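You operate a simulated robot arm through the tools that you are given. There is no shell and no other tool. Be economical: measure what you need, move in short steps, check, and stop when the job is done.

Carry out the task below with a simulated robot arm. There is one attempt and no reset: what you move stays moved.

TASK
Shut the mill's feed, set the gap knob to ROUGH, lock it and grease the upper and lower bearings.
Fine: half a turn on each of these two brass knobs; the padlock stays on.

It is judged by the outcome, as a careful person would: the job done as asked, and still so three seconds after it is handed in. It fails if anything else is knocked over, pushed out of place, dropped, spilled or broken.

THE ROBOT
A 6-joint arm with a two-finger parallel gripper, fixed in place. Base frame: the origin is at the foot of the arm, x ahead of it, y to its left, z up. Lengths are in mm, angles in degrees, forces in N, time in s.
With the tool pointing down near the work surface it reaches from about 100 to 600 mm from the base axis. Its first joint turns from -66.0 to 66.0 degrees. Payload 2.7 kg.
Tool frame: the origin (TCP) lies between the finger pads and is the grasp point; the fingertips stand 23 mm ahead of it; z points along the fingers, y is the line along which they close. The gripper opens to 94 mm. The fingers are 38 mm wide and 10 mm thick; the gripper's body (54 by 96 mm) begins 39 mm behind the TCP.
Orientation is that of the tool frame in the base frame, as [roll, pitch, yaw] about the fixed x, y, z axes, in that order (R = Rz(yaw) Ry(pitch) Rx(roll)). With the fingers straight down and closing along the base's y, the tool's x points along the base's -x, its y along +y and its z along -z.

THE INTERFACE
- The arm moves only by the tool move_arm. Its argument "deltas" is a list that holds one entry, the list of rows, each a list of 7 numbers: the turn, a rotation vector about the tool's x, y, z in degrees, then the shift along the tool's x, y, z in mm, then the closure, from 0 (fully open) to 1 (shut). In form: [[[ax, ay, az, tx, ty, tz, gripper], ...]]. A call has 1 to 8 rows; each row is the pose to reach, as a shift and turn from the pose commanded when the call began, along the tool's axes at that moment. A row lasts 0.2 s, in which the tool goes at most 50 mm and 8.6 degrees; a call with a longer step from one row to the next is refused whole, and so is a gripper value outside its range. A pose out of reach is approached as far as the arm can. The call stops where the force on the tool passes 90 N (or 10 N more than at its start, if that is more) or the arm is blocked; 0.2 s more then pass. The fingers move at their own pace (about 45 mm/s each) and stop on an object; they squeeze with about 40 N. The grip force told is the motor's: it shows also when the fingers shut on nothing. Time passes only in rows, and 0.2 s behind the last, so rows that repeat a pose let the fingers close. It gives the time, the measured TCP pose, the force on the tool (base axes), the opening and the grip force at its end, in the units of the frame above (readings bear some noise).
- Cameras (640 x 400 px; columns grow to the right, rows downward): "scene" is fixed at [83.3, -432.4, 1424.1]; the picture's right is [0.72, -0.69, 0.00], its down [-0.26, -0.27, -0.93] and it looks along [0.64, 0.67, -0.38] (base axes); focal length 303 px, centre (320, 200). "wrist" rides on the gripper at [-39, 0, -44] in the tool frame; the picture's right is [0.00, -1.00, 0.00], its down [0.97, 0.00, -0.24] and it looks along [0.24, 0.00, 0.97] (tool axes); focal length 218 px, centre (320, 200).
- capture(camera): a new picture of that camera. No time passes.
- pixel_to_xyz(camera, pixels): for up to 12 pixels [column, row] of the newest picture of that camera ("zoom" is the newest enlarged one), the place [x, y, z] in the base frame of the surface seen there, good to about 2 mm. No time passes.
- zoom(camera, box): a new picture of the part [left, top, right, bottom] of that camera's present view, enlarged. No time passes.
- sign_off(): hands the job in; it is judged then, once.

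Work in short steps. Measure before you move; look again where a grasp or a placing could have gone wrong, and mend it. You have 80 turns and 46 pictures in all, the two below and enlarged ones among them. Open the gripper and draw the arm clear of the work before you hand the job in, unless the task says otherwise; then end with one line.

The tools are called after "Emit:" by a JSON object that holds its "op" and its "data". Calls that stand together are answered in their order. move_arm: Moves the arm, as the interface text tells. Its arguments: {"type":"object","properties":{"deltas":{"type":"array","items":{"type":"array","items":{"type":"array","items":{"type":"number"}}}}},"required":["deltas"]} The other tools are called the same way: capture (camera) takes a picture; pixel_to_xyz (camera, pixels) gives the place of the surface under pixels of a picture; zoom (camera, box) takes an enlarged picture of a part of a camera's view; sign_off () hands the job in.

At the start:

```text
clock: 0.0
position: [273.7, 104.5, 1338.7]
tool_rot: [-180.0, -0.1, 179.9]
wrist_force: [0.3, -0.1, 0.0]
opening: 94.0
grip_force: 0.0
```

scene: 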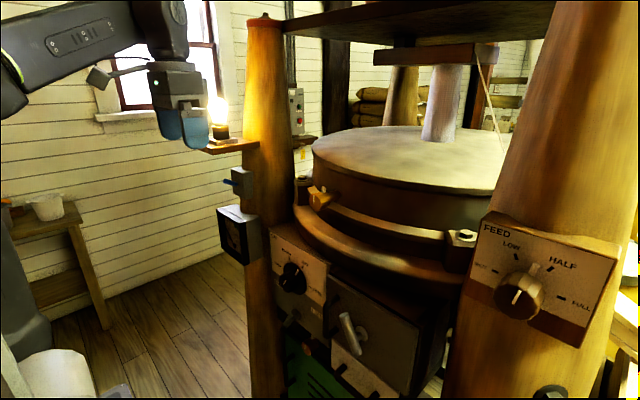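
wrist: 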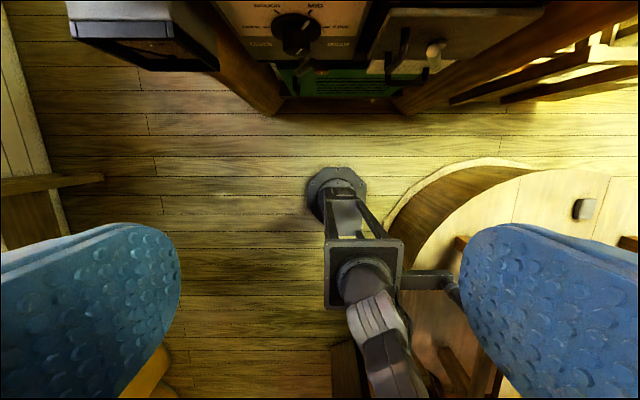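

The scene shows the FEED dial at about (520,290), the gap dial at (292,278), a lever at (350,330) and possible grease knobs. I'll zoom in on these.

Emit:
{"op": "zoom", "data": {"camera": "scene", "box": [200, 160, 440, 400]}}

Emit:
{"op": "zoom", "data": {"camera": "scene", "box": [430, 190, 640, 400]}}

Emit:
{"op": "zoom", "data": {"camera": "wrist", "box": [180, 0, 500, 140]}}

```text
1.67 times, centred on (320, 280) of scene
```

zoom: 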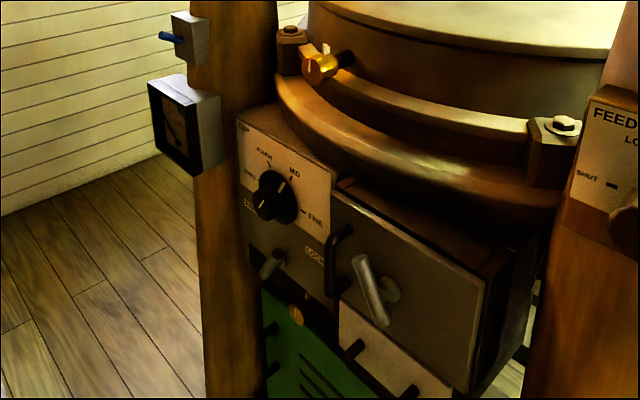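

```text
1.90 times, centred on (535, 295) of scene
```

zoom: 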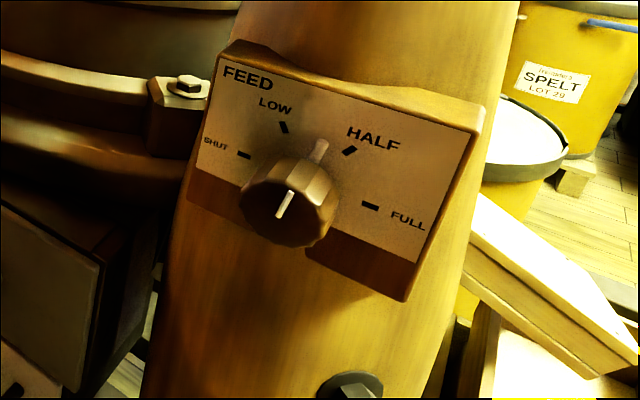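

```text
2.00 times, centred on (340, 70) of wrist
```

zoom: 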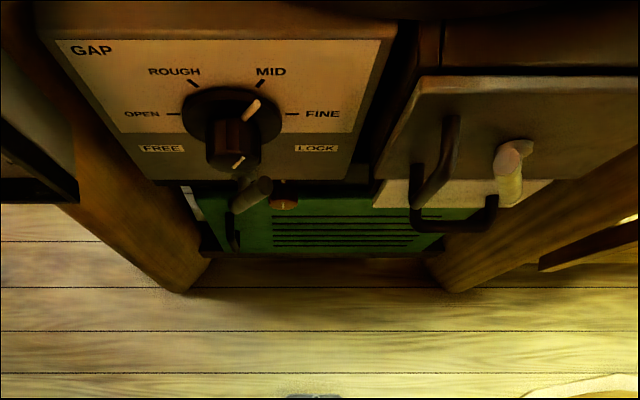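

The gap pointer is at MID, a small FREE/LOCK lever sits below it, one brass knob is on the stone ring, and a brass disc is on the green panel. I'll measure their positions.

Emit:
{"op": "pixel_to_xyz", "data": {"camera": "scene", "pixels": [[292, 278], [271, 245], [322, 265], [321, 304], [312, 196], [330, 194], [306, 348], [289, 317], [350, 335], [515, 300], [490, 235], [580, 320]]}}

Emit:
{"op": "pixel_to_xyz", "data": {"camera": "wrist", "pixels": [[298, 52], [305, 25], [320, 100], [322, 102], [305, 90], [310, 95], [250, 15], [350, 15], [270, 72], [435, 50]]}}

```text
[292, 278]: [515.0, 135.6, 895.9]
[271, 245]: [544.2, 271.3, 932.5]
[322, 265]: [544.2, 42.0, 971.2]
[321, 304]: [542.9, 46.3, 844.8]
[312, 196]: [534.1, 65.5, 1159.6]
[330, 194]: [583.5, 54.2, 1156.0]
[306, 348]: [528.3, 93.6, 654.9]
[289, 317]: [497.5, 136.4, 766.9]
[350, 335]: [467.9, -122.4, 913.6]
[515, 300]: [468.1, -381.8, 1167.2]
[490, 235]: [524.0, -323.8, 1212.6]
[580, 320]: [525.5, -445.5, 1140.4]
```

```text
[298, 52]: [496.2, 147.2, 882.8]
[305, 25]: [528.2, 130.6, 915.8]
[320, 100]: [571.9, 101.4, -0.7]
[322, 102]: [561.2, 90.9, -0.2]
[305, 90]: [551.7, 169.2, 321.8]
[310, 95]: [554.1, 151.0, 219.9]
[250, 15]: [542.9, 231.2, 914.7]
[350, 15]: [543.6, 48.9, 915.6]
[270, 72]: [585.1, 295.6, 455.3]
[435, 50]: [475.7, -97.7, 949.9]
```

Gap panel face is at x≈543, feed panel at x≈525. I'll pitch the tool towards the mill, keeping x about 270, and lower it to look at the fronts.

Emit:
{"op": "move_arm", "data": {"deltas": [[[0, -8.5, 0, 0, 0, 20, 0], [0, -17, 0, 0, 0, 50, 0], [0, -25.5, 0, 0, 0, 80, 0], [0, -34, 0, 0, 0, 110, 0], [0, -42.5, 0, 0, 0, 140, 0], [0, -51, 0, 0, 0, 170, 0], [0, -59.5, 0, 0, 0, 200, 0], [0, -68, 0, 0, 0, 230, 0]]]}}

```text
clock: 1.8
position: [318.5, 147.8, 1166.9]
tool_rot: [179.9, 67.9, 179.8]
wrist_force: [0.2, 0.5, -0.4]
opening: 94.0
grip_force: 0.1
out of reach, approached as far as the arm can: row 7, 8
```

The low, close pose was out of reach, so TCP is at (318,148,1167). I'll finish the pitch here with a small forward shift.

Emit:
{"op": "move_arm", "data": {"deltas": [[[0, -7.4, 0, 0, 0, 10, 0], [0, -14.8, 0, 0, 0, 20, 0], [0, -22.1, 0, 0, 0, 30, 0], [0, -22.1, 0, 0, 0, 30, 0]]]}}

Emit:
{"op": "capture", "data": {"camera": "wrist"}}

```text
clock: 2.8
position: [361.5, 156.5, 1160.2]
tool_rot: [22.5, 89.8, 22.6]
wrist_force: [0.2, -0.3, -0.8]
opening: 93.8
grip_force: 0.1
out of reach, approached as far as the arm can: row 1, 2, 3, 4
```

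```text
40 pictures are left
```

wrist: 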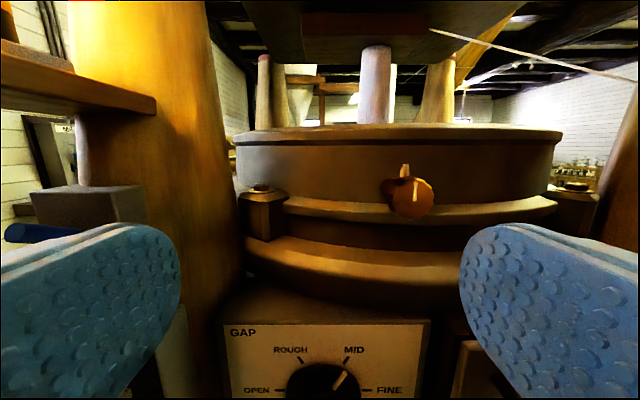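

Now the tool points at the mill; the upper brass knob is at (410,197). I'll move down to view the lower fronts, and measure the gauge box and upper knob.

Emit:
{"op": "pixel_to_xyz", "data": {"camera": "wrist", "pixels": [[412, 197], [404, 172], [430, 197], [412, 212], [390, 188], [340, 215], [100, 200], [50, 230]]}}

Emit:
{"op": "pixel_to_xyz", "data": {"camera": "scene", "pixels": [[230, 235], [245, 262], [228, 182]]}}

Emit:
{"op": "move_arm", "data": {"deltas": [[[0, 0, 0, 30, -10, 0, 0], [0, 0, 0, 60, -20, 0, 0], [0, 0, 0, 90, -30, 0, 0], [0, 0, 0, 120, -40, 0, 0], [0, 0, 0, 150, -50, 0, 0], [0, 0, 0, 150, -50, 0, 0]]]}}

Emit:
{"op": "capture", "data": {"camera": "wrist"}}

```text
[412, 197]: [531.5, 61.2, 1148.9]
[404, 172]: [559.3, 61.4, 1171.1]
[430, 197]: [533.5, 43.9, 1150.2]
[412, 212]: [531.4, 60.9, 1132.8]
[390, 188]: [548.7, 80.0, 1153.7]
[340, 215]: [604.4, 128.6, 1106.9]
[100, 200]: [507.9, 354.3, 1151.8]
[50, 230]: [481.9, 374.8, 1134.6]
```

```text
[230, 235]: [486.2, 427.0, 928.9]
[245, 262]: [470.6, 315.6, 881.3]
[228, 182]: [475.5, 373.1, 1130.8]
```

```text
clock: 4.2
position: [390.1, 139.9, 1062.1]
tool_rot: [-93.5, 89.6, -93.8]
wrist_force: [-0.1, 0.0, -0.1]
opening: 93.8
grip_force: 0.2
out of reach, approached as far as the arm can: row 1, 2, 3, 4, 5, 6
```

```text
39 pictures are left
```

wrist: 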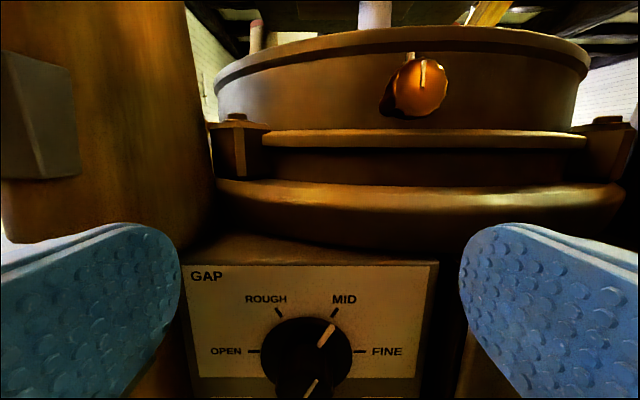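

The arm limits how close-in it can be. I'll step forward 60 mm to get inside the reachable zone and re-sync the commanded pose.

Emit:
{"op": "move_arm", "data": {"deltas": [[[0, 0, 0, 0, 0, 20, 0], [0, 0, 0, 0, 0, 40, 0], [0, 0, 0, 0, 0, 60, 0], [0, 0, 0, 0, 0, 60, 0]]]}}

```text
clock: 5.2
position: [452.7, 141.4, 1061.1]
tool_rot: [18.3, 89.9, 18.2]
wrist_force: [-0.7, -1.4, 0.7]
opening: 93.9
grip_force: 0.1
```

Synced. I'll go down to z≈930 at x≈430, clear of the knob tips (x≈490) and handles (x≈468).

Emit:
{"op": "move_arm", "data": {"deltas": [[[0, 0, 0, 30, -8, -10, 0], [0, 0, 0, 65, -16, -20, 0], [0, 0, 0, 100, -24, -20, 0], [0, 0, 0, 130, -30, -20, 0], [0, 0, 0, 130, -30, -20, 0]]]}}

Emit:
{"op": "capture", "data": {"camera": "wrist"}}

```text
clock: 6.4
position: [463.5, 130.1, 964.4]
tool_rot: [-95.1, 84.8, -95.2]
wrist_force: [0.0, -0.3, -0.2]
opening: 94.0
grip_force: 0.0
out of reach, approached as far as the arm can: row 1, 2, 3, 4, 5
```

```text
38 pictures are left
```

wrist: 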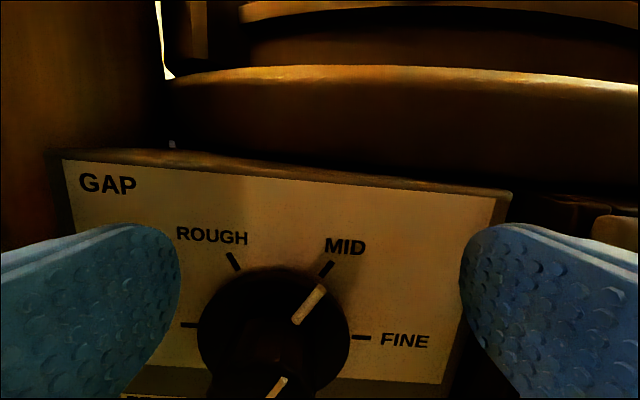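

The dial is clear: ROUGH at (233,262), pointer at MID. Close-in horizontal poses at low z are not reachable, so I'll tilt 45° down and retreat to look at the lower part.

Emit:
{"op": "move_arm", "data": {"deltas": [[[0, 7.5, 0, -20, 0, -20, 0], [0, 15, 0, -30, 0, -40, 0], [0, 22.5, 0, -30, 0, -60, 0], [0, 30, 0, -30, 0, -80, 0], [0, 37.5, 0, -30, 0, -100, 0], [0, 45, 0, -30, 0, -120, 0], [0, 50, 0, -20, 0, -130, 0], [0, 50, 0, -20, 0, -130, 0]]]}}

Emit:
{"op": "capture", "data": {"camera": "wrist"}}

```text
clock: 8.2
position: [342.5, 134.9, 986.3]
tool_rot: [-173.3, 39.2, -175.9]
wrist_force: [-0.1, -1.1, -0.3]
opening: 94.2
grip_force: 0.0
out of reach, approached as far as the arm can: row 6, 7, 8
```

```text
37 pictures are left
```

wrist: 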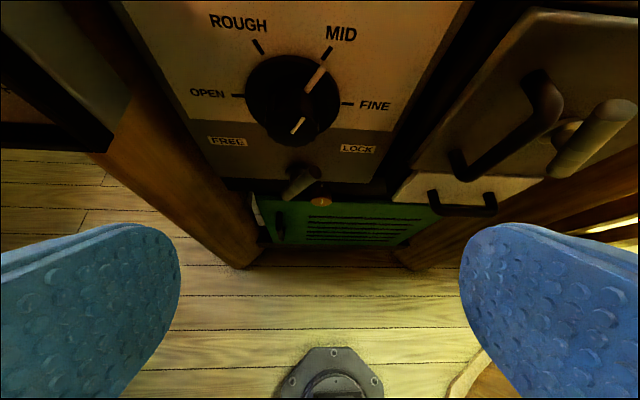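

Emit:
{"op": "zoom", "data": {"camera": "wrist", "box": [200, 130, 440, 280]}}

Emit:
{"op": "pixel_to_xyz", "data": {"camera": "wrist", "pixels": [[298, 130], [318, 72], [296, 185], [302, 172], [320, 202], [318, 198], [310, 205], [262, 48], [345, 148], [225, 140], [350, 230], [248, 97]]}}

Emit:
{"op": "zoom", "data": {"camera": "scene", "box": [250, 290, 410, 400]}}

```text
2.67 times, centred on (320, 205) of wrist
```

zoom: 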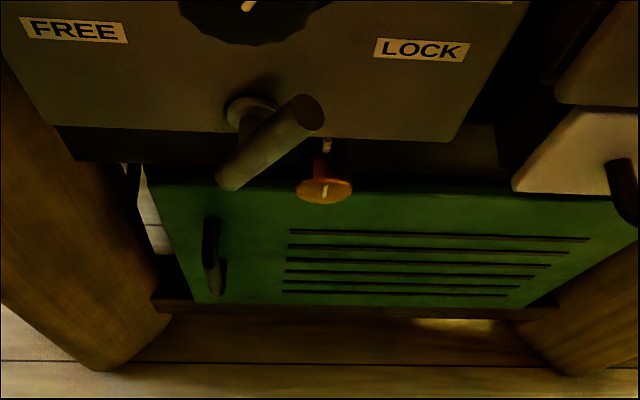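

```text
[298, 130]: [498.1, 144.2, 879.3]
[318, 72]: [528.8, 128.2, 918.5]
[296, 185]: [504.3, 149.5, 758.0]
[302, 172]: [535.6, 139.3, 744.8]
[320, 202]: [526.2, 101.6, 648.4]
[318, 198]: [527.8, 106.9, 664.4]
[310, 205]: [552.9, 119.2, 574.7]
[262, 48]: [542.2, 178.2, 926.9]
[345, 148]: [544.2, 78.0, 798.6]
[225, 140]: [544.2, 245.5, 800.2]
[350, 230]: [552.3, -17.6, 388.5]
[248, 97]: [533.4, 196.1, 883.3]
```

```text
3.64 times, centred on (330, 345) of scene
```

zoom: 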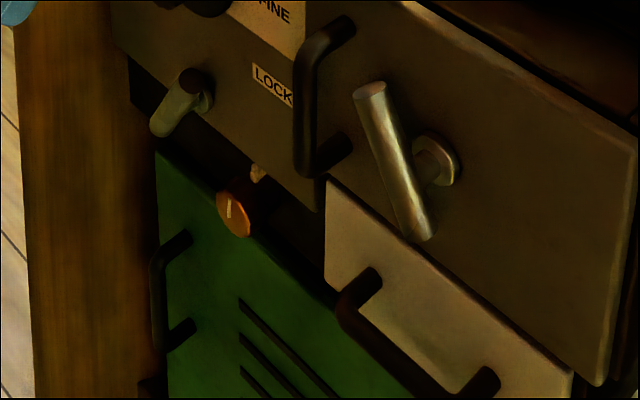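

The lower brass knob is at about (527,104,655), and the FREE/LOCK lever is just above it. I'll measure the lever's ends and hub, plus the lower knob's extents.

Emit:
{"op": "pixel_to_xyz", "data": {"camera": "wrist", "pixels": [[316, 171], [308, 176], [296, 186], [287, 197], [292, 170], [289, 168], [293, 192], [322, 186], [314, 202], [330, 200], [320, 205], [302, 184]]}}

Emit:
{"op": "pixel_to_xyz", "data": {"camera": "zoom", "pixels": [[190, 78], [180, 105], [160, 128], [207, 95], [236, 212], [228, 200], [244, 232], [256, 172], [250, 205], [218, 198], [205, 112], [172, 200]]}}

```text
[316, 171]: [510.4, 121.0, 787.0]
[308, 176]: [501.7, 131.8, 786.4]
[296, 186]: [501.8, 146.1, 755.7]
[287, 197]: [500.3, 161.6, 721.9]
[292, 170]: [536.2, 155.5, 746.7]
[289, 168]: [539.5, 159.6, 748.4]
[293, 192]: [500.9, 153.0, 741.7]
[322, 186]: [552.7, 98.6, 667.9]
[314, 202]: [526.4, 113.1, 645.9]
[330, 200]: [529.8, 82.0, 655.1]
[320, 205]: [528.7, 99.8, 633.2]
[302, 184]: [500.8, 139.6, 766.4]
```

```text
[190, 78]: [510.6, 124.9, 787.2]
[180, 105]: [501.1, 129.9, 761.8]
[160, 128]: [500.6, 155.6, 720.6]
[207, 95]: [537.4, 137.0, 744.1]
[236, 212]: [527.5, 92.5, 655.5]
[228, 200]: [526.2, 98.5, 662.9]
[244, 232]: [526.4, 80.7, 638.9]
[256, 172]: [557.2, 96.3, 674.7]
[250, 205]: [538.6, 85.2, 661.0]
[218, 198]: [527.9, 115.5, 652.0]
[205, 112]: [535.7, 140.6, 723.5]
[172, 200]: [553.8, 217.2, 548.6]
```

The lever's rod runs from (y124,z787) to (y160,z717) at x≈505, with the pivot near (y147,z738), so its state is unclear. I'll go lower for a straighter look.

Emit:
{"op": "move_arm", "data": {"deltas": [[[0, 0, 0, 13, 0, 28, 0], [0, 0, 0, 26, 0, 56, 0], [0, 0, 0, 39, 0, 84, 0], [0, 0, 0, 52, 0, 112, 0], [0, 0, 0, 80, 0, 140, 0], [0, 0, 0, 80, 0, 140, 0]]]}}

Emit:
{"op": "capture", "data": {"camera": "wrist"}}

```text
clock: 9.6
position: [367.0, 121.8, 828.1]
tool_rot: [-173.2, 39.3, -175.9]
wrist_force: [-0.4, -0.4, -0.1]
opening: 94.1
grip_force: 0.1
```

```text
34 pictures are left
```

wrist: 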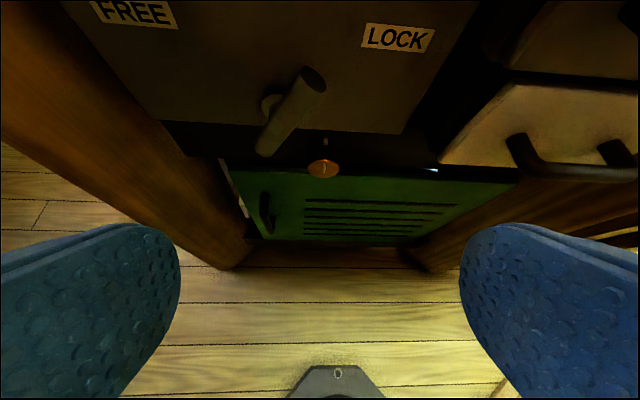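

Emit:
{"op": "pixel_to_xyz", "data": {"camera": "wrist", "pixels": [[267, 103], [268, 95], [262, 108], [313, 78], [304, 72], [322, 88], [265, 152], [260, 146], [272, 156], [290, 110], [398, 38], [135, 12]]}}

Emit:
{"op": "zoom", "data": {"camera": "wrist", "box": [220, 50, 380, 190]}}

```text
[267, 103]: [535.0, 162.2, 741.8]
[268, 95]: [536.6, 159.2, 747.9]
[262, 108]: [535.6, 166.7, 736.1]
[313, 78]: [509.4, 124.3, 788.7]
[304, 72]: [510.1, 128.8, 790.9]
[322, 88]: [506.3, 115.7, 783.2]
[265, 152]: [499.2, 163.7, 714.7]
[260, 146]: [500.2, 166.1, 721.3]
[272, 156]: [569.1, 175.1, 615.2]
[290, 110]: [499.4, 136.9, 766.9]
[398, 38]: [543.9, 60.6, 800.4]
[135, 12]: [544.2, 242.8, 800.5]
```

```text
2.86 times, centred on (300, 120) of wrist
```

zoom: 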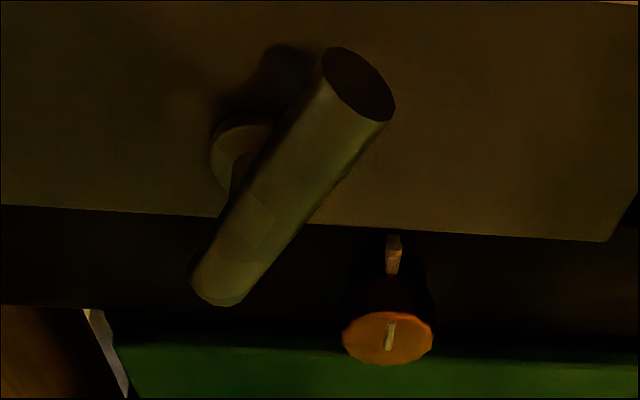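

By measurement the long end of the lever points up-right, towards LOCK, so the gap is probably locked now and must be freed first. I'll do the feed first: rise and move right, staying at x≤400.

Emit:
{"op": "move_arm", "data": {"deltas": [[[0, 0, 0, -28.6, -23.8, -28.3, 0], [0, 0, 0, -57.2, -47.5, -56.6, 0], [0, 0, 0, -85.8, -71.3, -84.8, 0], [0, 0, 0, -114.4, -95, -113.1, 0], [0, 0, 0, -143, -118.8, -141.4, 0], [0, 0, 0, -171.5, -142.5, -169.6, 0], [0, 0, 0, -200.1, -166.3, -197.9, 0], [0, 0, 0, -228.7, -190, -226.2, 0]]]}}

```text
clock: 11.4
position: [400.8, -43.7, 1167.2]
tool_rot: [-173.0, 39.3, -175.6]
wrist_force: [0.3, 0.4, 0.0]
opening: 94.1
grip_force: 0.0
```

Clear. Now pitch to horizontal while moving right to y≈-344 in front of the feed panel.

Emit:
{"op": "move_arm", "data": {"deltas": [[[-0.32, -6.31, 0.6, 2.1, -37.3, 2.7, 0], [-0.63, -12.6, 1.2, 4.2, -74.7, 5.5, 0], [-0.95, -18.9, 1.81, 6.2, -112, 8.2, 0], [-1.26, -25.25, 2.41, 8.3, -149.4, 11, 0], [-1.58, -31.6, 3.01, 10.4, -186.7, 13.7, 0], [-1.89, -37.9, 3.6, 12.5, -224, 16.4, 0], [-2.2, -44.2, 4.2, 14.5, -261.4, 19.2, 0], [-2.52, -50.5, 4.82, 16.6, -298.7, 21.9, 0]]]}}

Emit:
{"op": "capture", "data": {"camera": "wrist"}}

```text
clock: 13.2
position: [401.2, -343.0, 1166.1]
tool_rot: [21.1, 89.8, 21.0]
wrist_force: [-0.4, -0.1, -0.1]
opening: 94.2
grip_force: 0.1
```

```text
32 pictures are left
```

wrist: 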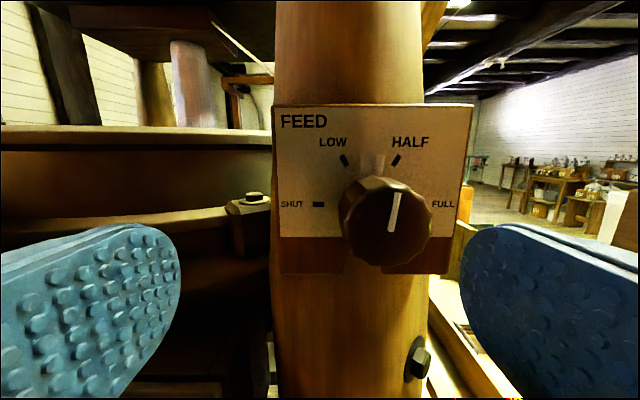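

SHUT, LOW, HALF and FULL look like -90/-30/+30/+90°. The pointer is near +10°. I'll measure precisely.

Emit:
{"op": "pixel_to_xyz", "data": {"camera": "wrist", "pixels": [[344, 160], [396, 160], [318, 204], [378, 160], [378, 168], [397, 196], [391, 230], [345, 225], [430, 225], [386, 180], [386, 262], [435, 205]]}}

Emit:
{"op": "zoom", "data": {"camera": "wrist", "box": [270, 100, 480, 280]}}

```text
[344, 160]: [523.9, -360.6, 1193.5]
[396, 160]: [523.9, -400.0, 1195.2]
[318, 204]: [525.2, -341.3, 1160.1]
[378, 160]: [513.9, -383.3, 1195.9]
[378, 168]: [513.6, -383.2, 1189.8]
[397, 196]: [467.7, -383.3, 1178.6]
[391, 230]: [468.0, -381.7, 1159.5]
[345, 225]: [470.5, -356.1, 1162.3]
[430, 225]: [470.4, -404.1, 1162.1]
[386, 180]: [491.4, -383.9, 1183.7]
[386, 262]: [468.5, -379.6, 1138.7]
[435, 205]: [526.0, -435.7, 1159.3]
```

```text
2.22 times, centred on (375, 190) of wrist
```

zoom: 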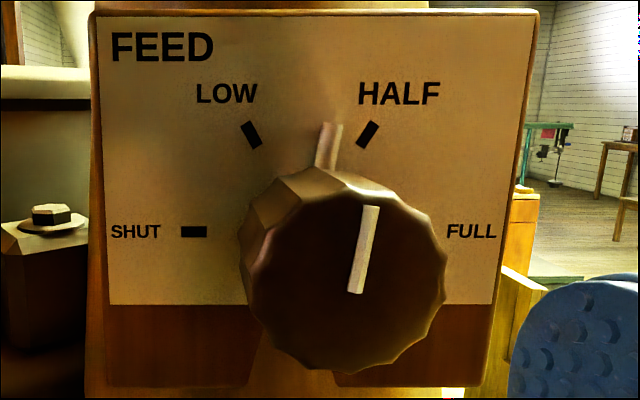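

Knob centre is (y -380.5, z 1160), Ø48, face x 468, pointer at +5°; SHUT is at -90°, so it needs a -95° turn. I'll pre-rotate +45° while aligning, then advance with the fingers open.

Emit:
{"op": "move_arm", "data": {"deltas": [[[0, 0, 7.5, 2, -10, 0, 0], [0, 0, 15, 4, -20, 0, 0], [0, 0, 22.5, 6, -30, 0, 0], [0, 0, 30, 6, -37, 0, 0], [0, 0, 37.5, 6, -37, 10, 0], [0, 0, 45, 6, -37, 20, 0], [0, 0, 45, 6, -37, 50, 0], [0, 0, 45, 6, -37, 77, 0]]]}}

Emit:
{"op": "capture", "data": {"camera": "wrist"}}

```text
clock: 15.0
position: [479.8, -379.0, 1161.2]
tool_rot: [89.9, 44.9, 90.0]
wrist_force: [0.0, -0.2, 0.0]
opening: 94.2
grip_force: 0.0
```

```text
30 pictures are left
```

wrist: 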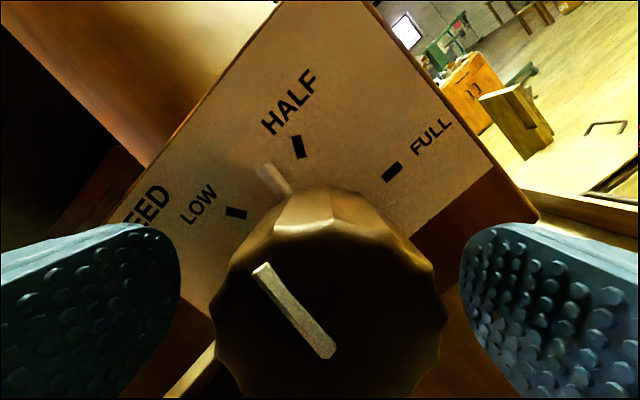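

Centred between the fingers. Close on the knob.

Emit:
{"op": "move_arm", "data": {"deltas": [[[0, 0, 0, 0, 0, 0, 1], [0, 0, 0, 0, 0, 0, 1], [0, 0, 0, 0, 0, 0, 1], [0, 0, 0, 0, 0, 0, 1]]]}}

Emit:
{"op": "move_arm", "data": {"deltas": [[[0, 0, -8, 0, 0, 0, 1], [0, 0, -16, 0, 0, 0, 1], [0, 0, -24, 0, 0, 0, 1], [0, 0, -32, 0, 0, 0, 1], [0, 0, -40, 0, 0, 0, 1], [0, 0, -48, 0, 0, 0, 1]]]}}

Emit:
{"op": "capture", "data": {"camera": "wrist"}}

```text
clock: 16.0
position: [478.5, -379.7, 1158.3]
tool_rot: [90.2, 44.7, 90.1]
wrist_force: [6.2, -6.8, -7.5]
opening: 49.1
grip_force: 44.4
```

```text
clock: 17.4
position: [478.5, -379.9, 1158.5]
tool_rot: [-91.6, 86.9, -91.7]
wrist_force: [26.9, -28.0, -11.7]
opening: 49.3
grip_force: 45.1
```

```text
29 pictures are left
```

wrist: 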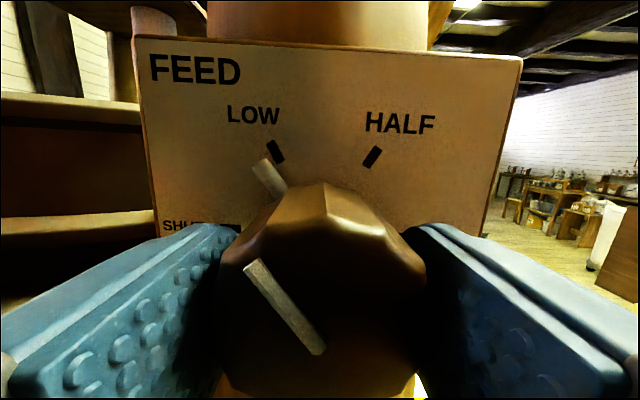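

The knob follows (pointer now at LOW). I'll continue the remaining 47°.

Emit:
{"op": "move_arm", "data": {"deltas": [[[0, 0, -8, 0, 0, 0, 1], [0, 0, -16, 0, 0, 0, 1], [0, 0, -24, 0, 0, 0, 1], [0, 0, -32, 0, 0, 0, 1], [0, 0, -40, 0, 0, 0, 1], [0, 0, -47.5, 0, 0, 0, 1], [0, 0, -47.5, 0, 0, 0, 1]]]}}

Emit:
{"op": "capture", "data": {"camera": "wrist"}}

```text
clock: 19.0
position: [478.9, -380.1, 1159.5]
tool_rot: [-90.0, 39.5, -90.4]
wrist_force: [26.0, -31.3, -1.2]
opening: 49.3
grip_force: 44.6
```

```text
28 pictures are left
```

wrist: 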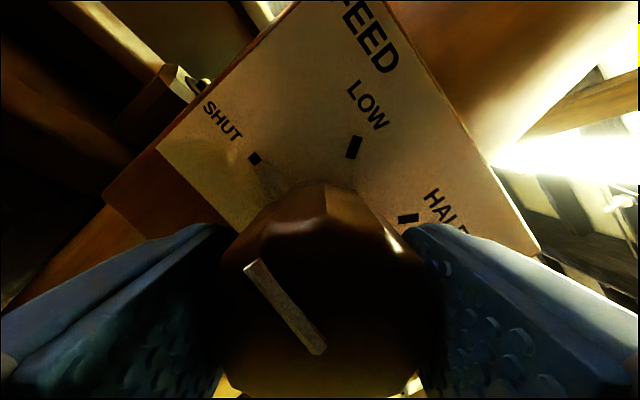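

The pointer is lined up with the SHUT tick. Release, back off, then look.

Emit:
{"op": "move_arm", "data": {"deltas": [[[0, 0, 0, 0, 0, 0, 0], [0, 0, 0, 0, 0, 0, 0], [0, 0, 0, 0, 0, 0, 0], [0, 0, 0, 0, 0, -40, 0], [0, 0, 0, 0, 0, -80, 0], [0, 0, 8, 0, 0, -80, 0], [0, 0, 16, 0, 0, -80, 0], [0, 0, 24, 0, 0, -80, 0]]]}}

Emit:
{"op": "capture", "data": {"camera": "wrist"}}

```text
clock: 20.8
position: [397.6, -379.4, 1158.4]
tool_rot: [-90.0, 63.7, -89.9]
wrist_force: [0.1, 0.4, 0.6]
opening: 93.9
grip_force: 0.1
```

```text
27 pictures are left
```

wrist: 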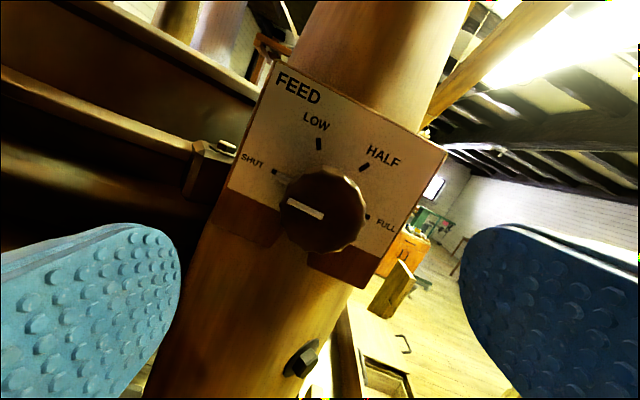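

Emit:
{"op": "pixel_to_xyz", "data": {"camera": "wrist", "pixels": [[291, 202], [306, 209], [321, 216], [275, 172], [279, 181]]}}

```text
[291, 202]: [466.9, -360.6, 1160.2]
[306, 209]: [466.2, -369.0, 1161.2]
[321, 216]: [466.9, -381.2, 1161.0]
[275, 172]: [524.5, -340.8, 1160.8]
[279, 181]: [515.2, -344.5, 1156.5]
```

FEED is now at SHUT: its line runs at constant z 1160. Next I'll move back left in front of the gap dial, levelling the roll.

Emit:
{"op": "move_arm", "data": {"deltas": [[[0, 0, 3.3, -19.4, 44.8, 2.5, 0], [0, 0, 6.6, -38.7, 89.6, 5, 0], [0, 0, 9.9, -58.1, 134.4, 7.5, 0], [0, 0, 13.1, -77.4, 179.2, 10, 0], [0, 0, 16.4, -96.8, 224, 12.5, 0], [0, 0, 19.7, -116.2, 268.9, 15, 0], [0, 0, 23, -135.5, 313.7, 17.5, 0], [0, 0, 26.3, -154.9, 358.5, 20, 0]]]}}

Emit:
{"op": "move_arm", "data": {"deltas": [[[0, 0, 0, 25, 35, 12, 0], [0, 0, 0, 50, 70, 24, 0], [0, 0, 0, 75, 105, 36, 0], [0, 0, 0, 100, 140, 44, 0], [0, 0, 0, 135, 140, 44, 0], [0, 0, 0, 170, 140, 44, 0]]]}}

```text
clock: 22.6
position: [413.4, -1.6, 1138.5]
tool_rot: [-126.4, 89.8, -126.0]
wrist_force: [0.0, 0.4, -0.1]
opening: 94.2
grip_force: 0.0
out of reach, approached as far as the arm can: row 8
```

```text
clock: 24.0
position: [452.1, -2.1, 1035.1]
tool_rot: [107.7, 87.9, 110.8]
wrist_force: [0.5, -0.3, -0.1]
opening: 94.2
grip_force: 0.0
out of reach, approached as far as the arm can: row 1, 2, 3, 4, 5, 6
```

Crossing y≈0 with the tool horizontal is blocked, and my earlier crossing was tilted. I'll tilt down about 42° while backing up, then cross left.

Emit:
{"op": "move_arm", "data": {"deltas": [[[0, 7, 0, -10, 0, -12, 0], [0, 14, 0, -20, 0, -24, 0], [0, 21, 0, -30, 0, -36, 0], [0, 28, 0, -40, 0, -48, 0], [0, 35, 0, -50, 0, -60, 0], [0, 42, 0, -60, 0, -60, 0]]]}}

```text
clock: 25.4
position: [378.0, -10.9, 1058.0]
tool_rot: [173.5, 49.4, -179.9]
wrist_force: [-0.9, -0.7, 0.2]
opening: 94.0
grip_force: 0.1
out of reach, approached as far as the arm can: row 5, 6
```

Emit:
{"op": "move_arm", "data": {"deltas": [[[1.3, 0, 0, 6, 31, 14.5, 0], [2.6, 0, 0, 12, 61.5, 29, 0], [3.9, 0, 0, 18, 92.3, 43.4, 0], [5.2, 0, 0, 24, 123, 57.8, 0], [6.5, 0, 0, 29.7, 153.8, 72.3, 0], [6.5, 0, 0, 29.7, 153.8, 72.3, 0]]]}}

Emit:
{"op": "capture", "data": {"camera": "wrist"}}

```text
clock: 26.8
position: [425.2, 150.1, 1032.0]
tool_rot: [-176.4, 47.3, -179.0]
wrist_force: [0.2, 0.1, -0.3]
opening: 94.2
grip_force: 0.2
out of reach, approached as far as the arm can: row 1, 2, 3
```

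```text
26 pictures are left
```

wrist: 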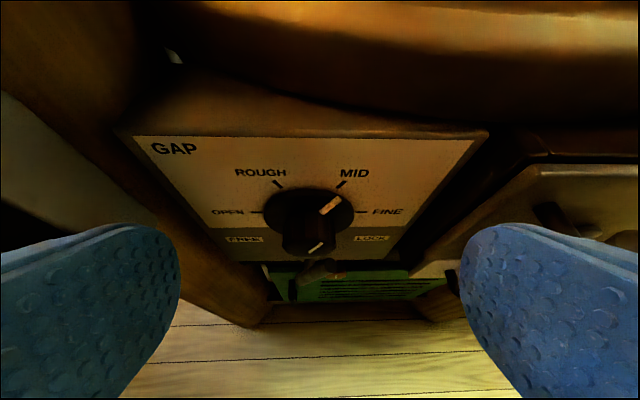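

Measure the gap knob geometry from here.

Emit:
{"op": "pixel_to_xyz", "data": {"camera": "wrist", "pixels": [[280, 185], [343, 184], [257, 212], [361, 212], [330, 206], [338, 198], [318, 244], [311, 250], [285, 240], [333, 242], [308, 232], [308, 257]]}}

Emit:
{"op": "zoom", "data": {"camera": "wrist", "box": [220, 150, 410, 290]}}

```text
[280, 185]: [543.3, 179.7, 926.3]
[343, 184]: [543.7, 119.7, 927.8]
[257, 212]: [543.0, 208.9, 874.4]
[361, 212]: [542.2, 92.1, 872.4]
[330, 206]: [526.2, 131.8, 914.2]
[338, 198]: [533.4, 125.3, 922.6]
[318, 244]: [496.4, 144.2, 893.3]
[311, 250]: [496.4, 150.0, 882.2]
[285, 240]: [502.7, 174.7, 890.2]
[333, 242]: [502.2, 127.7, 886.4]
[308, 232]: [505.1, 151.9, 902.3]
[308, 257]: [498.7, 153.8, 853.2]
```

```text
2.86 times, centred on (315, 220) of wrist
```

zoom: 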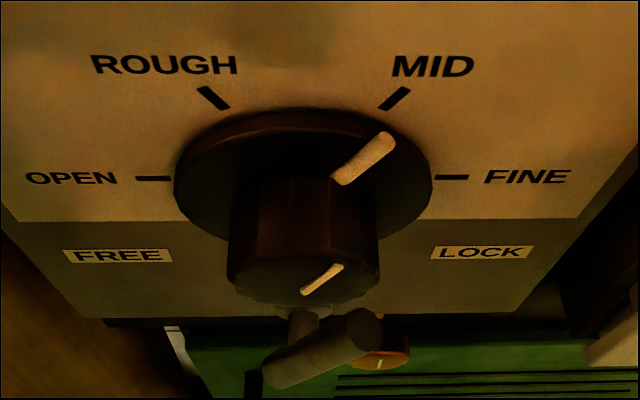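

Gap knob centre is (151.5, z876), pointer exactly at MID (+30°), ROUGH at -30°. First the lever: I'll go to a pre-grasp on the rod axis, tilted 43° and swung 30° about x, well in front of the knob.

Emit:
{"op": "move_arm", "data": {"deltas": [[[-3.86, 0.06, 3.79, 27.5, -2.8, 30.2, 0], [-7.72, 0.12, 7.59, 54.9, -5.7, 60.4, 0], [-11.6, 0.18, 11.4, 82.4, -8.5, 90.6, 0], [-15.4, 0.25, 15.2, 109.8, -11.3, 120.8, 0], [-19.3, 0.31, 19, 137.3, -14.2, 151, 0], [-23.15, 0.37, 22.76, 164.7, -17, 181.2, 0], [-23.15, 0.37, 22.76, 164.7, -17, 181.2, 0]]]}}

Emit:
{"op": "capture", "data": {"camera": "wrist"}}

```text
clock: 28.4
position: [449.7, 179.8, 948.5]
tool_rot: [165.9, 42.1, 166.5]
wrist_force: [-0.5, 0.1, -0.1]
opening: 93.9
grip_force: 0.1
out of reach, approached as far as the arm can: row 2, 3, 4, 5, 6, 7
```

```text
24 pictures are left
```

wrist: 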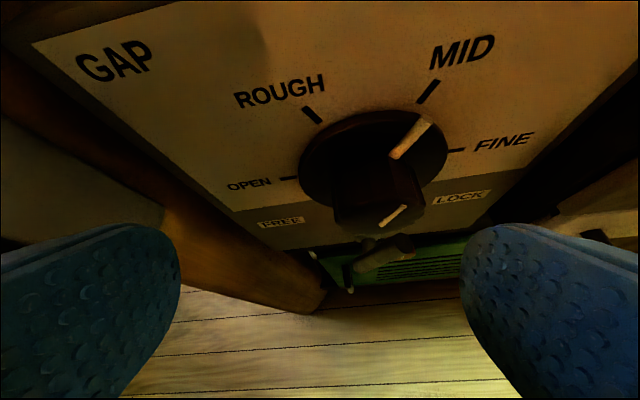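

Flatter tilts are limited at low height (a wrist limit), so I'll use a steeper 52° tilt for the lever pre-grasp at about (454,119,793).

Emit:
{"op": "move_arm", "data": {"deltas": [[[-5.2, 1.9, 3.0, 10, -17.5, 15, 0], [-8.7, 3.1, 5, 36, -35, 43, 0], [-12.1, 4.4, 6.9, 54, -52.6, 65.5, 0], [-15, 5.5, 8.5, 72, -70, 87, 0], [-17.3, 6.27, 9.9, 90.4, -87.6, 109.2, 0], [-17.3, 6.27, 9.9, 90.4, -87.6, 109.2, 0]]]}}

Emit:
{"op": "capture", "data": {"camera": "wrist"}}

```text
clock: 29.8
position: [385.9, 211.3, 784.5]
tool_rot: [139.0, 4.8, -178.2]
wrist_force: [5.6, -3.0, 0.7]
opening: 94.2
grip_force: 0.1
out of reach, approached as far as the arm can: row 1, 2, 3, 4, 5
```

```text
23 pictures are left
```

wrist: 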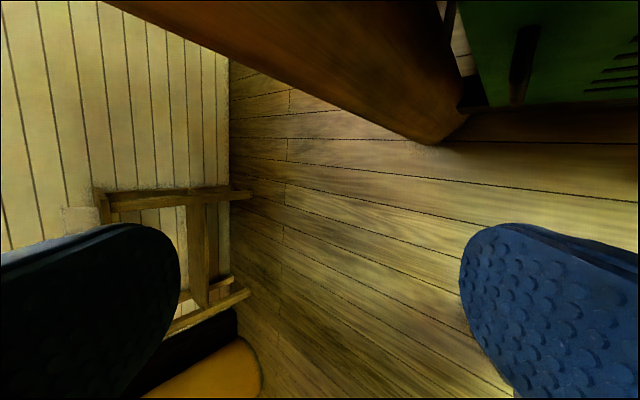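

The arm took an odd transit: it is at (386,211,784) pointing down and left. I'll look at the scene before moving again.

Emit:
{"op": "capture", "data": {"camera": "scene"}}

```text
22 pictures are left
```

scene: 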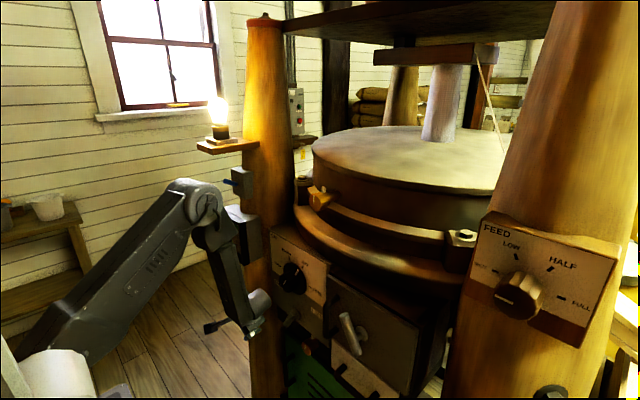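

Emit:
{"op": "zoom", "data": {"camera": "scene", "box": [140, 150, 340, 350]}}

Emit:
{"op": "pixel_to_xyz", "data": {"camera": "scene", "pixels": [[200, 200], [222, 240], [240, 300], [258, 300], [215, 325], [252, 240], [253, 330], [60, 340]]}}

```text
2.00 times, centred on (240, 250) of scene
```

zoom: 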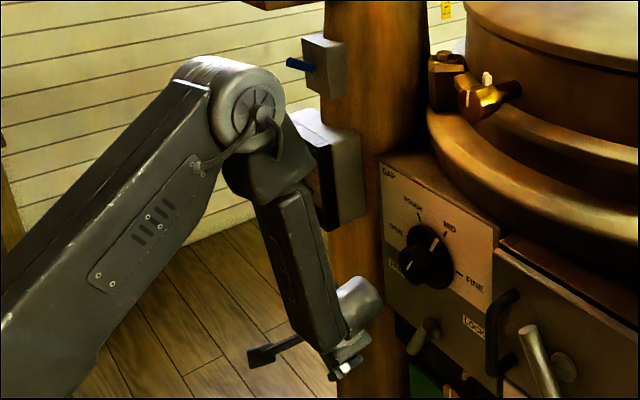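

```text
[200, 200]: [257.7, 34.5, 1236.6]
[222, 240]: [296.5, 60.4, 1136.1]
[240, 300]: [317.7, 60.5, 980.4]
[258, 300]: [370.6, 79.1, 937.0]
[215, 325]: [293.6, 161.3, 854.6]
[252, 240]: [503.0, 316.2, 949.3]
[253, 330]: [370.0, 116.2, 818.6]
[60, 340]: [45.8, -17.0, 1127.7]
```

Nothing was touched; the elbow is well clear of the gauge. The arm seems to be still in transit to another wrist configuration, so I'll command a retreat of 100 mm along the tool axis and let it settle.

Emit:
{"op": "move_arm", "data": {"deltas": [[[0, 0, 0, 0, 0, -40, 0], [0, 0, 0, 0, 0, -80, 0], [0, 0, 0, 0, 0, -80, 0], [0, 0, 0, 0, 0, -80, 0]]]}}

Emit:
{"op": "capture", "data": {"camera": "scene"}}

```text
clock: 30.8
position: [410.7, 91.6, 849.1]
tool_rot: [143.9, 32.2, 158.7]
wrist_force: [-0.8, 0.2, 0.6]
opening: 94.1
grip_force: 0.0
```

```text
20 pictures are left
```

scene: 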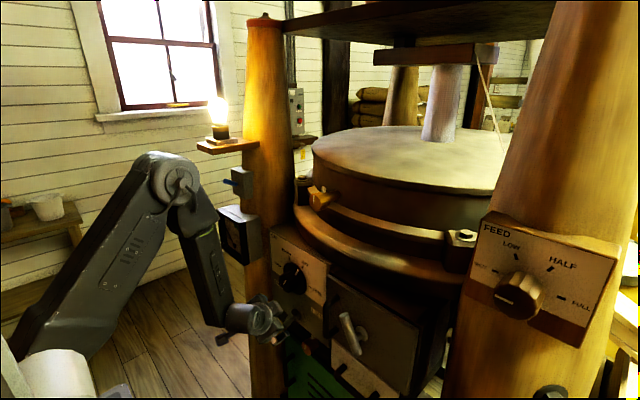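

It settled exactly on the commanded line at (411,92,849), in a wrist configuration that works here. Advance 75 mm along the tool axis and look.

Emit:
{"op": "move_arm", "data": {"deltas": [[[0, 0, 0, 2, -2, 25, 0], [0, 0, 0, 4, -4, 50, 0], [0, 0, 0, 4, -4, 75, 0], [0, 0, 0, 4, -4, 75, 0]]]}}

Emit:
{"op": "capture", "data": {"camera": "wrist"}}

```text
clock: 31.8
position: [451.0, 118.5, 793.3]
tool_rot: [143.9, 32.1, 158.7]
wrist_force: [-0.1, 0.3, 0.0]
opening: 94.4
grip_force: 0.1
```

```text
19 pictures are left
```

wrist: 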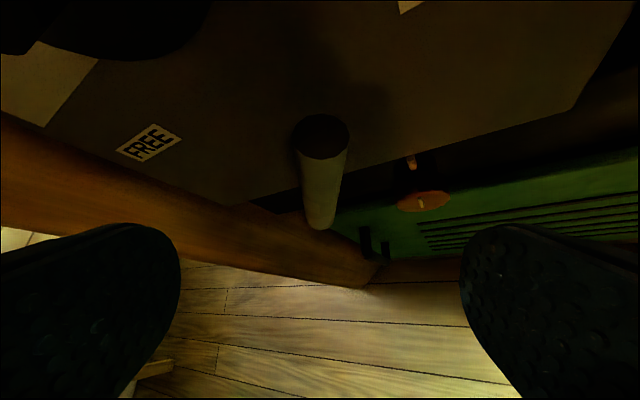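

The rod is centred and vertical in view (col 320), so the alignment is right. I'll narrow the fingers to about 55 mm and advance to the rod.

Emit:
{"op": "move_arm", "data": {"deltas": [[[0, 0, 0, 0, 0, 0, 0.4], [0, 0, 0, 0, 0, 15, 0.4], [0, 0, 0, 0, 0, 35, 0.4], [0, 0, 0, -1, 1, 55, 0.4], [0, 0, 0, -2, 1, 74, 0.4], [0, 0, 0, -2, 1, 74, 0.4]]]}}

Emit:
{"op": "capture", "data": {"camera": "wrist"}}

```text
clock: 33.2
position: [500.3, 147.4, 744.8]
tool_rot: [143.9, 32.1, 158.7]
wrist_force: [0.1, 0.3, -0.4]
opening: 56.4
grip_force: 0.0
```

```text
18 pictures are left
```

wrist: 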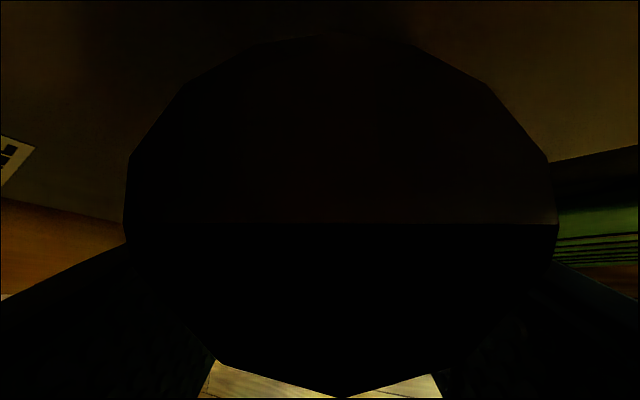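

The rod is between the fingers. Close, then swing the lever the first 30° counter-clockwise about its pivot.

Emit:
{"op": "move_arm", "data": {"deltas": [[[0, 0, 0, 0, 0, 0, 1], [0, 0, 0, 0, 0, 0, 1], [0, 0, 0, 0, 0, 0, 1], [0, 0, 0, 0, 0, 0, 1]]]}}

Emit:
{"op": "move_arm", "data": {"deltas": [[[5.9, 0, -4.6, 0.3, 1, 0.4, 1], [11.8, 0, -9.25, 0.7, 1.9, 0.9, 1], [17.7, 0, -13.9, 1, 2.9, 1.4, 1], [23.6, 0, -18.5, 1.4, 3.8, 1.8, 1]]]}}

```text
clock: 34.2
position: [500.4, 147.1, 745.9]
tool_rot: [143.8, 32.2, 158.5]
wrist_force: [4.5, -5.2, -5.4]
opening: 21.8
grip_force: 44.8
```

```text
clock: 35.2
position: [498.8, 152.7, 745.1]
tool_rot: [180.0, 37.9, 179.9]
wrist_force: [-12.2, -4.4, 4.0]
opening: 21.7
grip_force: 45.3
```

The lever follows and is now vertical. Continue another 30° to FREE.

Emit:
{"op": "move_arm", "data": {"deltas": [[[5.9, 0, -4.6, 0.2, 1, 0.3, 1], [11.8, 0, -9.25, 0.5, 1.9, 0.6, 1], [17.7, 0, -13.9, 0.7, 2.9, 1, 1], [23.6, 0, -18.5, 1, 3.9, 1.3, 1], [23.6, 0, -18.5, 1, 3.9, 1.3, 1]]]}}

Emit:
{"op": "zoom", "data": {"camera": "scene", "box": [220, 220, 400, 400]}}

```text
clock: 36.4
position: [500.3, 157.4, 744.8]
tool_rot: [-143.7, 31.9, -158.7]
wrist_force: [-20.6, 2.0, 5.1]
opening: 21.8
grip_force: 44.8
```

```text
2.22 times, centred on (310, 310) of scene
```

zoom: 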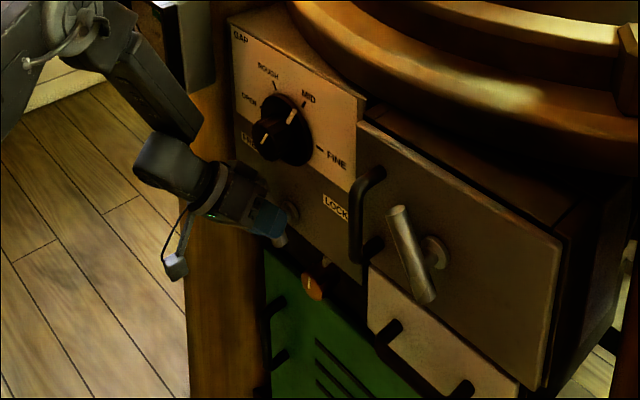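

The lever has swung to 30° left of vertical (FREE side). Release and retreat along the tool axis, then check it.

Emit:
{"op": "move_arm", "data": {"deltas": [[[0, 0, 0, 0, 0, 0, 0.4], [0, 0, 0, 0, 0, 0, 0.4], [0, 0, 0, 0, 0, 0, 0.4], [0, 0, 0, 0, 0, -30, 0.4], [0, 0, 0, 0, 0, -65, 0.4], [0, 0, 0, 0, 0, -100, 0.2], [0, 0, 0, 0, 0, -100, 0]]]}}

Emit:
{"op": "capture", "data": {"camera": "wrist"}}

```text
clock: 38.0
position: [438.9, 199.5, 813.7]
tool_rot: [-143.7, 32.0, -158.7]
wrist_force: [0.6, -0.1, 0.4]
opening: 93.7
grip_force: 0.1
```

```text
16 pictures are left
```

wrist: 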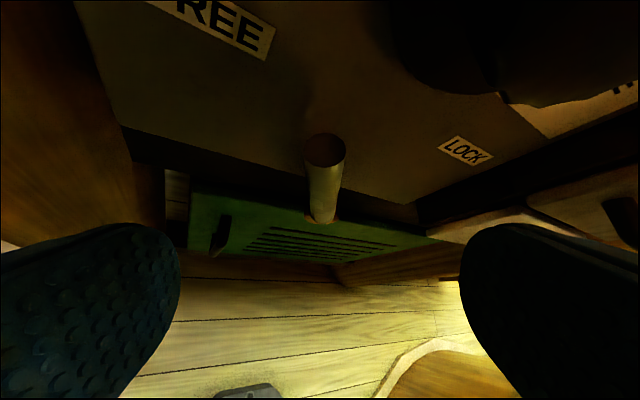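

The lever stays on the FREE side. Now go to the gap-knob pre-grasp (tilt 40°, swung +30°).

Emit:
{"op": "move_arm", "data": {"deltas": [[[-5.4, -1.36, 5.22, -4.4, -15.4, -6.3, 0], [-10.8, -2.7, 10.4, -8.9, -30.8, -12.6, 0], [-16.2, -4.07, 15.66, -13.3, -46.2, -18.9, 0], [-21.6, -5.4, 20.9, -17.8, -61.7, -25.2, 0], [-27, -6.8, 26.1, -22.2, -77, -31.4, 0], [-32.4, -8.1, 31.3, -26.6, -92.5, -37.7, 0], [-37.8, -9.5, 36.5, -31.1, -107.9, -44, 0], [-43.2, -10.85, 41.75, -35.5, -123.3, -50.3, 0]]]}}

Emit:
{"op": "capture", "data": {"camera": "wrist"}}

```text
clock: 39.8
position: [435.8, 121.8, 928.7]
tool_rot: [138.1, 41.4, 149.3]
wrist_force: [0.0, 0.0, 0.0]
opening: 94.0
grip_force: 0.1
```

```text
15 pictures are left
```

wrist: 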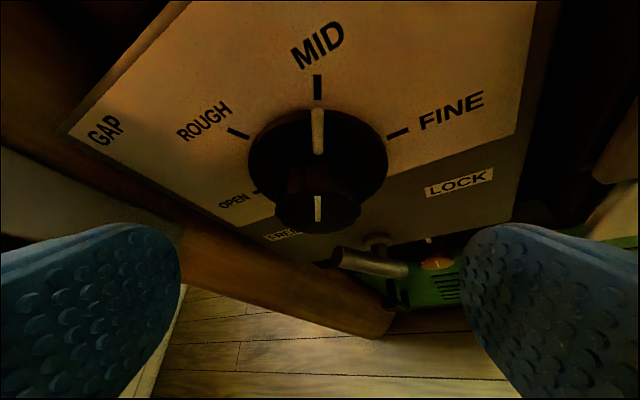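

Aligned: the knob marker is vertical and centred in view (col 318). Advance 80 mm and close.

Emit:
{"op": "move_arm", "data": {"deltas": [[[0, 0, 0, 0, 0, 27, 0], [0, 0, 0, 0, 0, 54, 0], [0, 0, 0, 0, 0, 80, 0], [0, 0, 0, 0, 0, 80, 0], [0, 0, 0, 0, 0, 80, 1], [0, 0, 0, 0, 0, 80, 1], [0, 0, 0, 0, 0, 80, 1], [0, 0, 0, 0, 0, 80, 1]]]}}

```text
clock: 41.6
position: [498.4, 146.3, 885.1]
tool_rot: [138.0, 41.7, 149.5]
wrist_force: [-3.6, 18.9, 7.9]
opening: 53.2
grip_force: 45.2
```

Gripped. Turn 60° counter-clockwise about the knob axis to ROUGH.

Emit:
{"op": "move_arm", "data": {"deltas": [[[4.8, 0, -5.75, 0.3, 1.3, 0.2, 1], [9.65, 0, -11.5, 0.5, 2.6, 0.4, 1], [14.5, 0, -17.25, 0.8, 3.9, 0.6, 1], [19.3, 0, -23, 1.1, 5.2, 0.9, 1], [24.1, 0, -28.75, 1.7, 6.3, 1.4, 1], [29, 0, -34.5, 2.4, 7.3, 2, 1], [33.8, 0, -40.25, 3.2, 8.2, 2.7, 1], [38.6, 0, -46, 4, 9.1, 3.4, 1]]]}}

Emit:
{"op": "capture", "data": {"camera": "wrist"}}

```text
clock: 43.4
position: [498.8, 157.8, 886.2]
tool_rot: [-137.8, 41.6, -148.9]
wrist_force: [-4.1, 13.0, 19.0]
opening: 53.6
grip_force: 44.9
```

```text
14 pictures are left
```

wrist: 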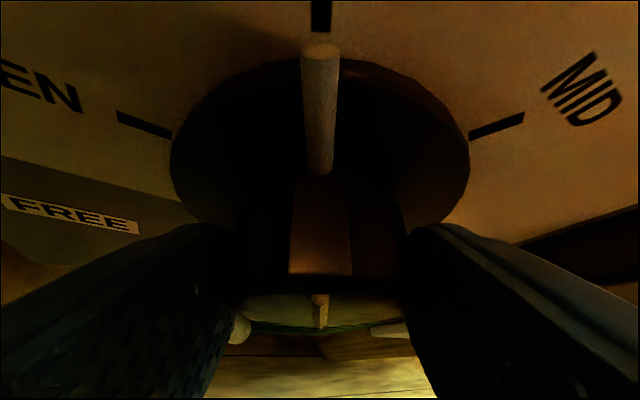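

The pointer is aligned with the ROUGH tick. Release, retreat, and move back to the lever pre-grasp.

Emit:
{"op": "move_arm", "data": {"deltas": [[[0, 0, 0, 0, 0, 0, 0], [0, 0, 0, 0, 0, 0, 0], [0, 0, 0, 0, 0, 0, 0], [0, 0, 0, 0, 0, -40, 0], [0, 0, 0, 0, 0, -80, 0], [0, 4, 0, 23.5, 24.1, -59.6, 0], [0, 8, 0, 47, 48.3, -39.2, 0], [0, 12, 0, 70.6, 72.4, -18.8, 0]]]}}

Emit:
{"op": "zoom", "data": {"camera": "scene", "box": [220, 220, 340, 340]}}

```text
clock: 45.2
position: [435.7, 197.6, 810.1]
tool_rot: [-143.8, 32.0, -158.8]
wrist_force: [0.6, 0.2, 0.1]
opening: 93.9
grip_force: 0.0
```

```text
3.33 times, centred on (280, 280) of scene
```

zoom: 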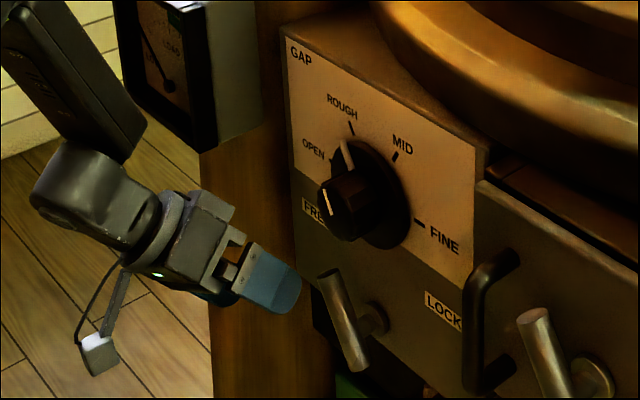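

Gap is at ROUGH. Advance onto the lever again and close.

Emit:
{"op": "move_arm", "data": {"deltas": [[[0, 0, 0, -2, -1, 25, 0.4], [0, 0, 0, -3.7, -2.1, 50, 0.4], [0, 0, 0, -3.7, -2.1, 75, 0.4], [0, 0, 0, -3.7, -2.1, 100, 0.4], [0, 0, 0, -3.7, -2.1, 100, 1], [0, 0, 0, -3.7, -2.1, 100, 1], [0, 0, 0, -3.7, -2.1, 100, 1]]]}}

```text
clock: 46.8
position: [501.9, 155.8, 744.4]
tool_rot: [-143.7, 32.1, -158.6]
wrist_force: [1.6, -1.6, -0.6]
opening: 22.0
grip_force: 42.1
```

Gripped (22 mm). Swing 60° clockwise back to LOCK.

Emit:
{"op": "move_arm", "data": {"deltas": [[[-5.95, 0, 4.65, 0.2, -1, 0.3, 1], [-11.9, 0, 9.3, 0.4, -2.1, 0.5, 1], [-17.9, 0, 14, 0.6, -3.2, 0.8, 1], [-23.8, 0, 18.6, 0.8, -4.2, 1, 1], [-29.8, 0, 23.3, 1.2, -5, 1.6, 1], [-35.8, 0, 28, 1.7, -5.8, 2.2, 1], [-41.8, 0, 32.7, 2.1, -6.6, 2.8, 1], [-47.7, 0, 37.3, 2.6, -7.4, 3.35, 1]]]}}

Emit:
{"op": "move_arm", "data": {"deltas": [[[0, 0, 0, 0, 0, 0, 0.4], [0, 0, 0, 0, 0, 0, 0.4], [0, 0, 0, 0, 0, 0, 0.4], [0, 0, 0, 0, 0, -30, 0.4], [0, 0, 0, 0, 0, -65, 0.4], [0, 0, 0, 0, 0, -100, 0.2], [0, 0, 0, 0, 0, -100, 0]]]}}

Emit:
{"op": "capture", "data": {"camera": "wrist"}}

```text
clock: 48.6
position: [501.6, 147.3, 744.4]
tool_rot: [143.6, 31.7, 158.2]
wrist_force: [13.1, -21.2, -9.6]
opening: 21.6
grip_force: 45.4
```

```text
clock: 50.2
position: [439.2, 110.5, 811.5]
tool_rot: [143.3, 32.0, 158.5]
wrist_force: [0.9, -0.3, 1.1]
opening: 93.9
grip_force: 0.0
```

```text
12 pictures are left
```

wrist: 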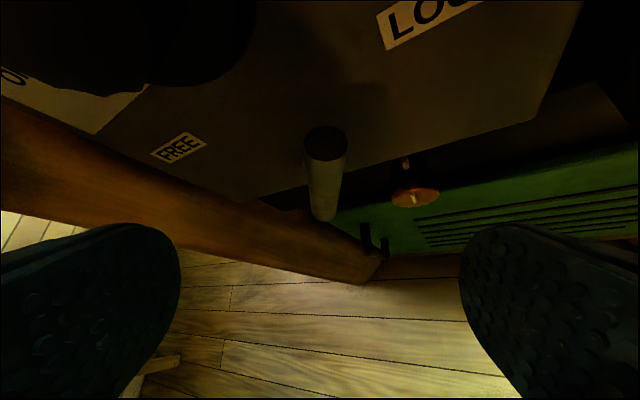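

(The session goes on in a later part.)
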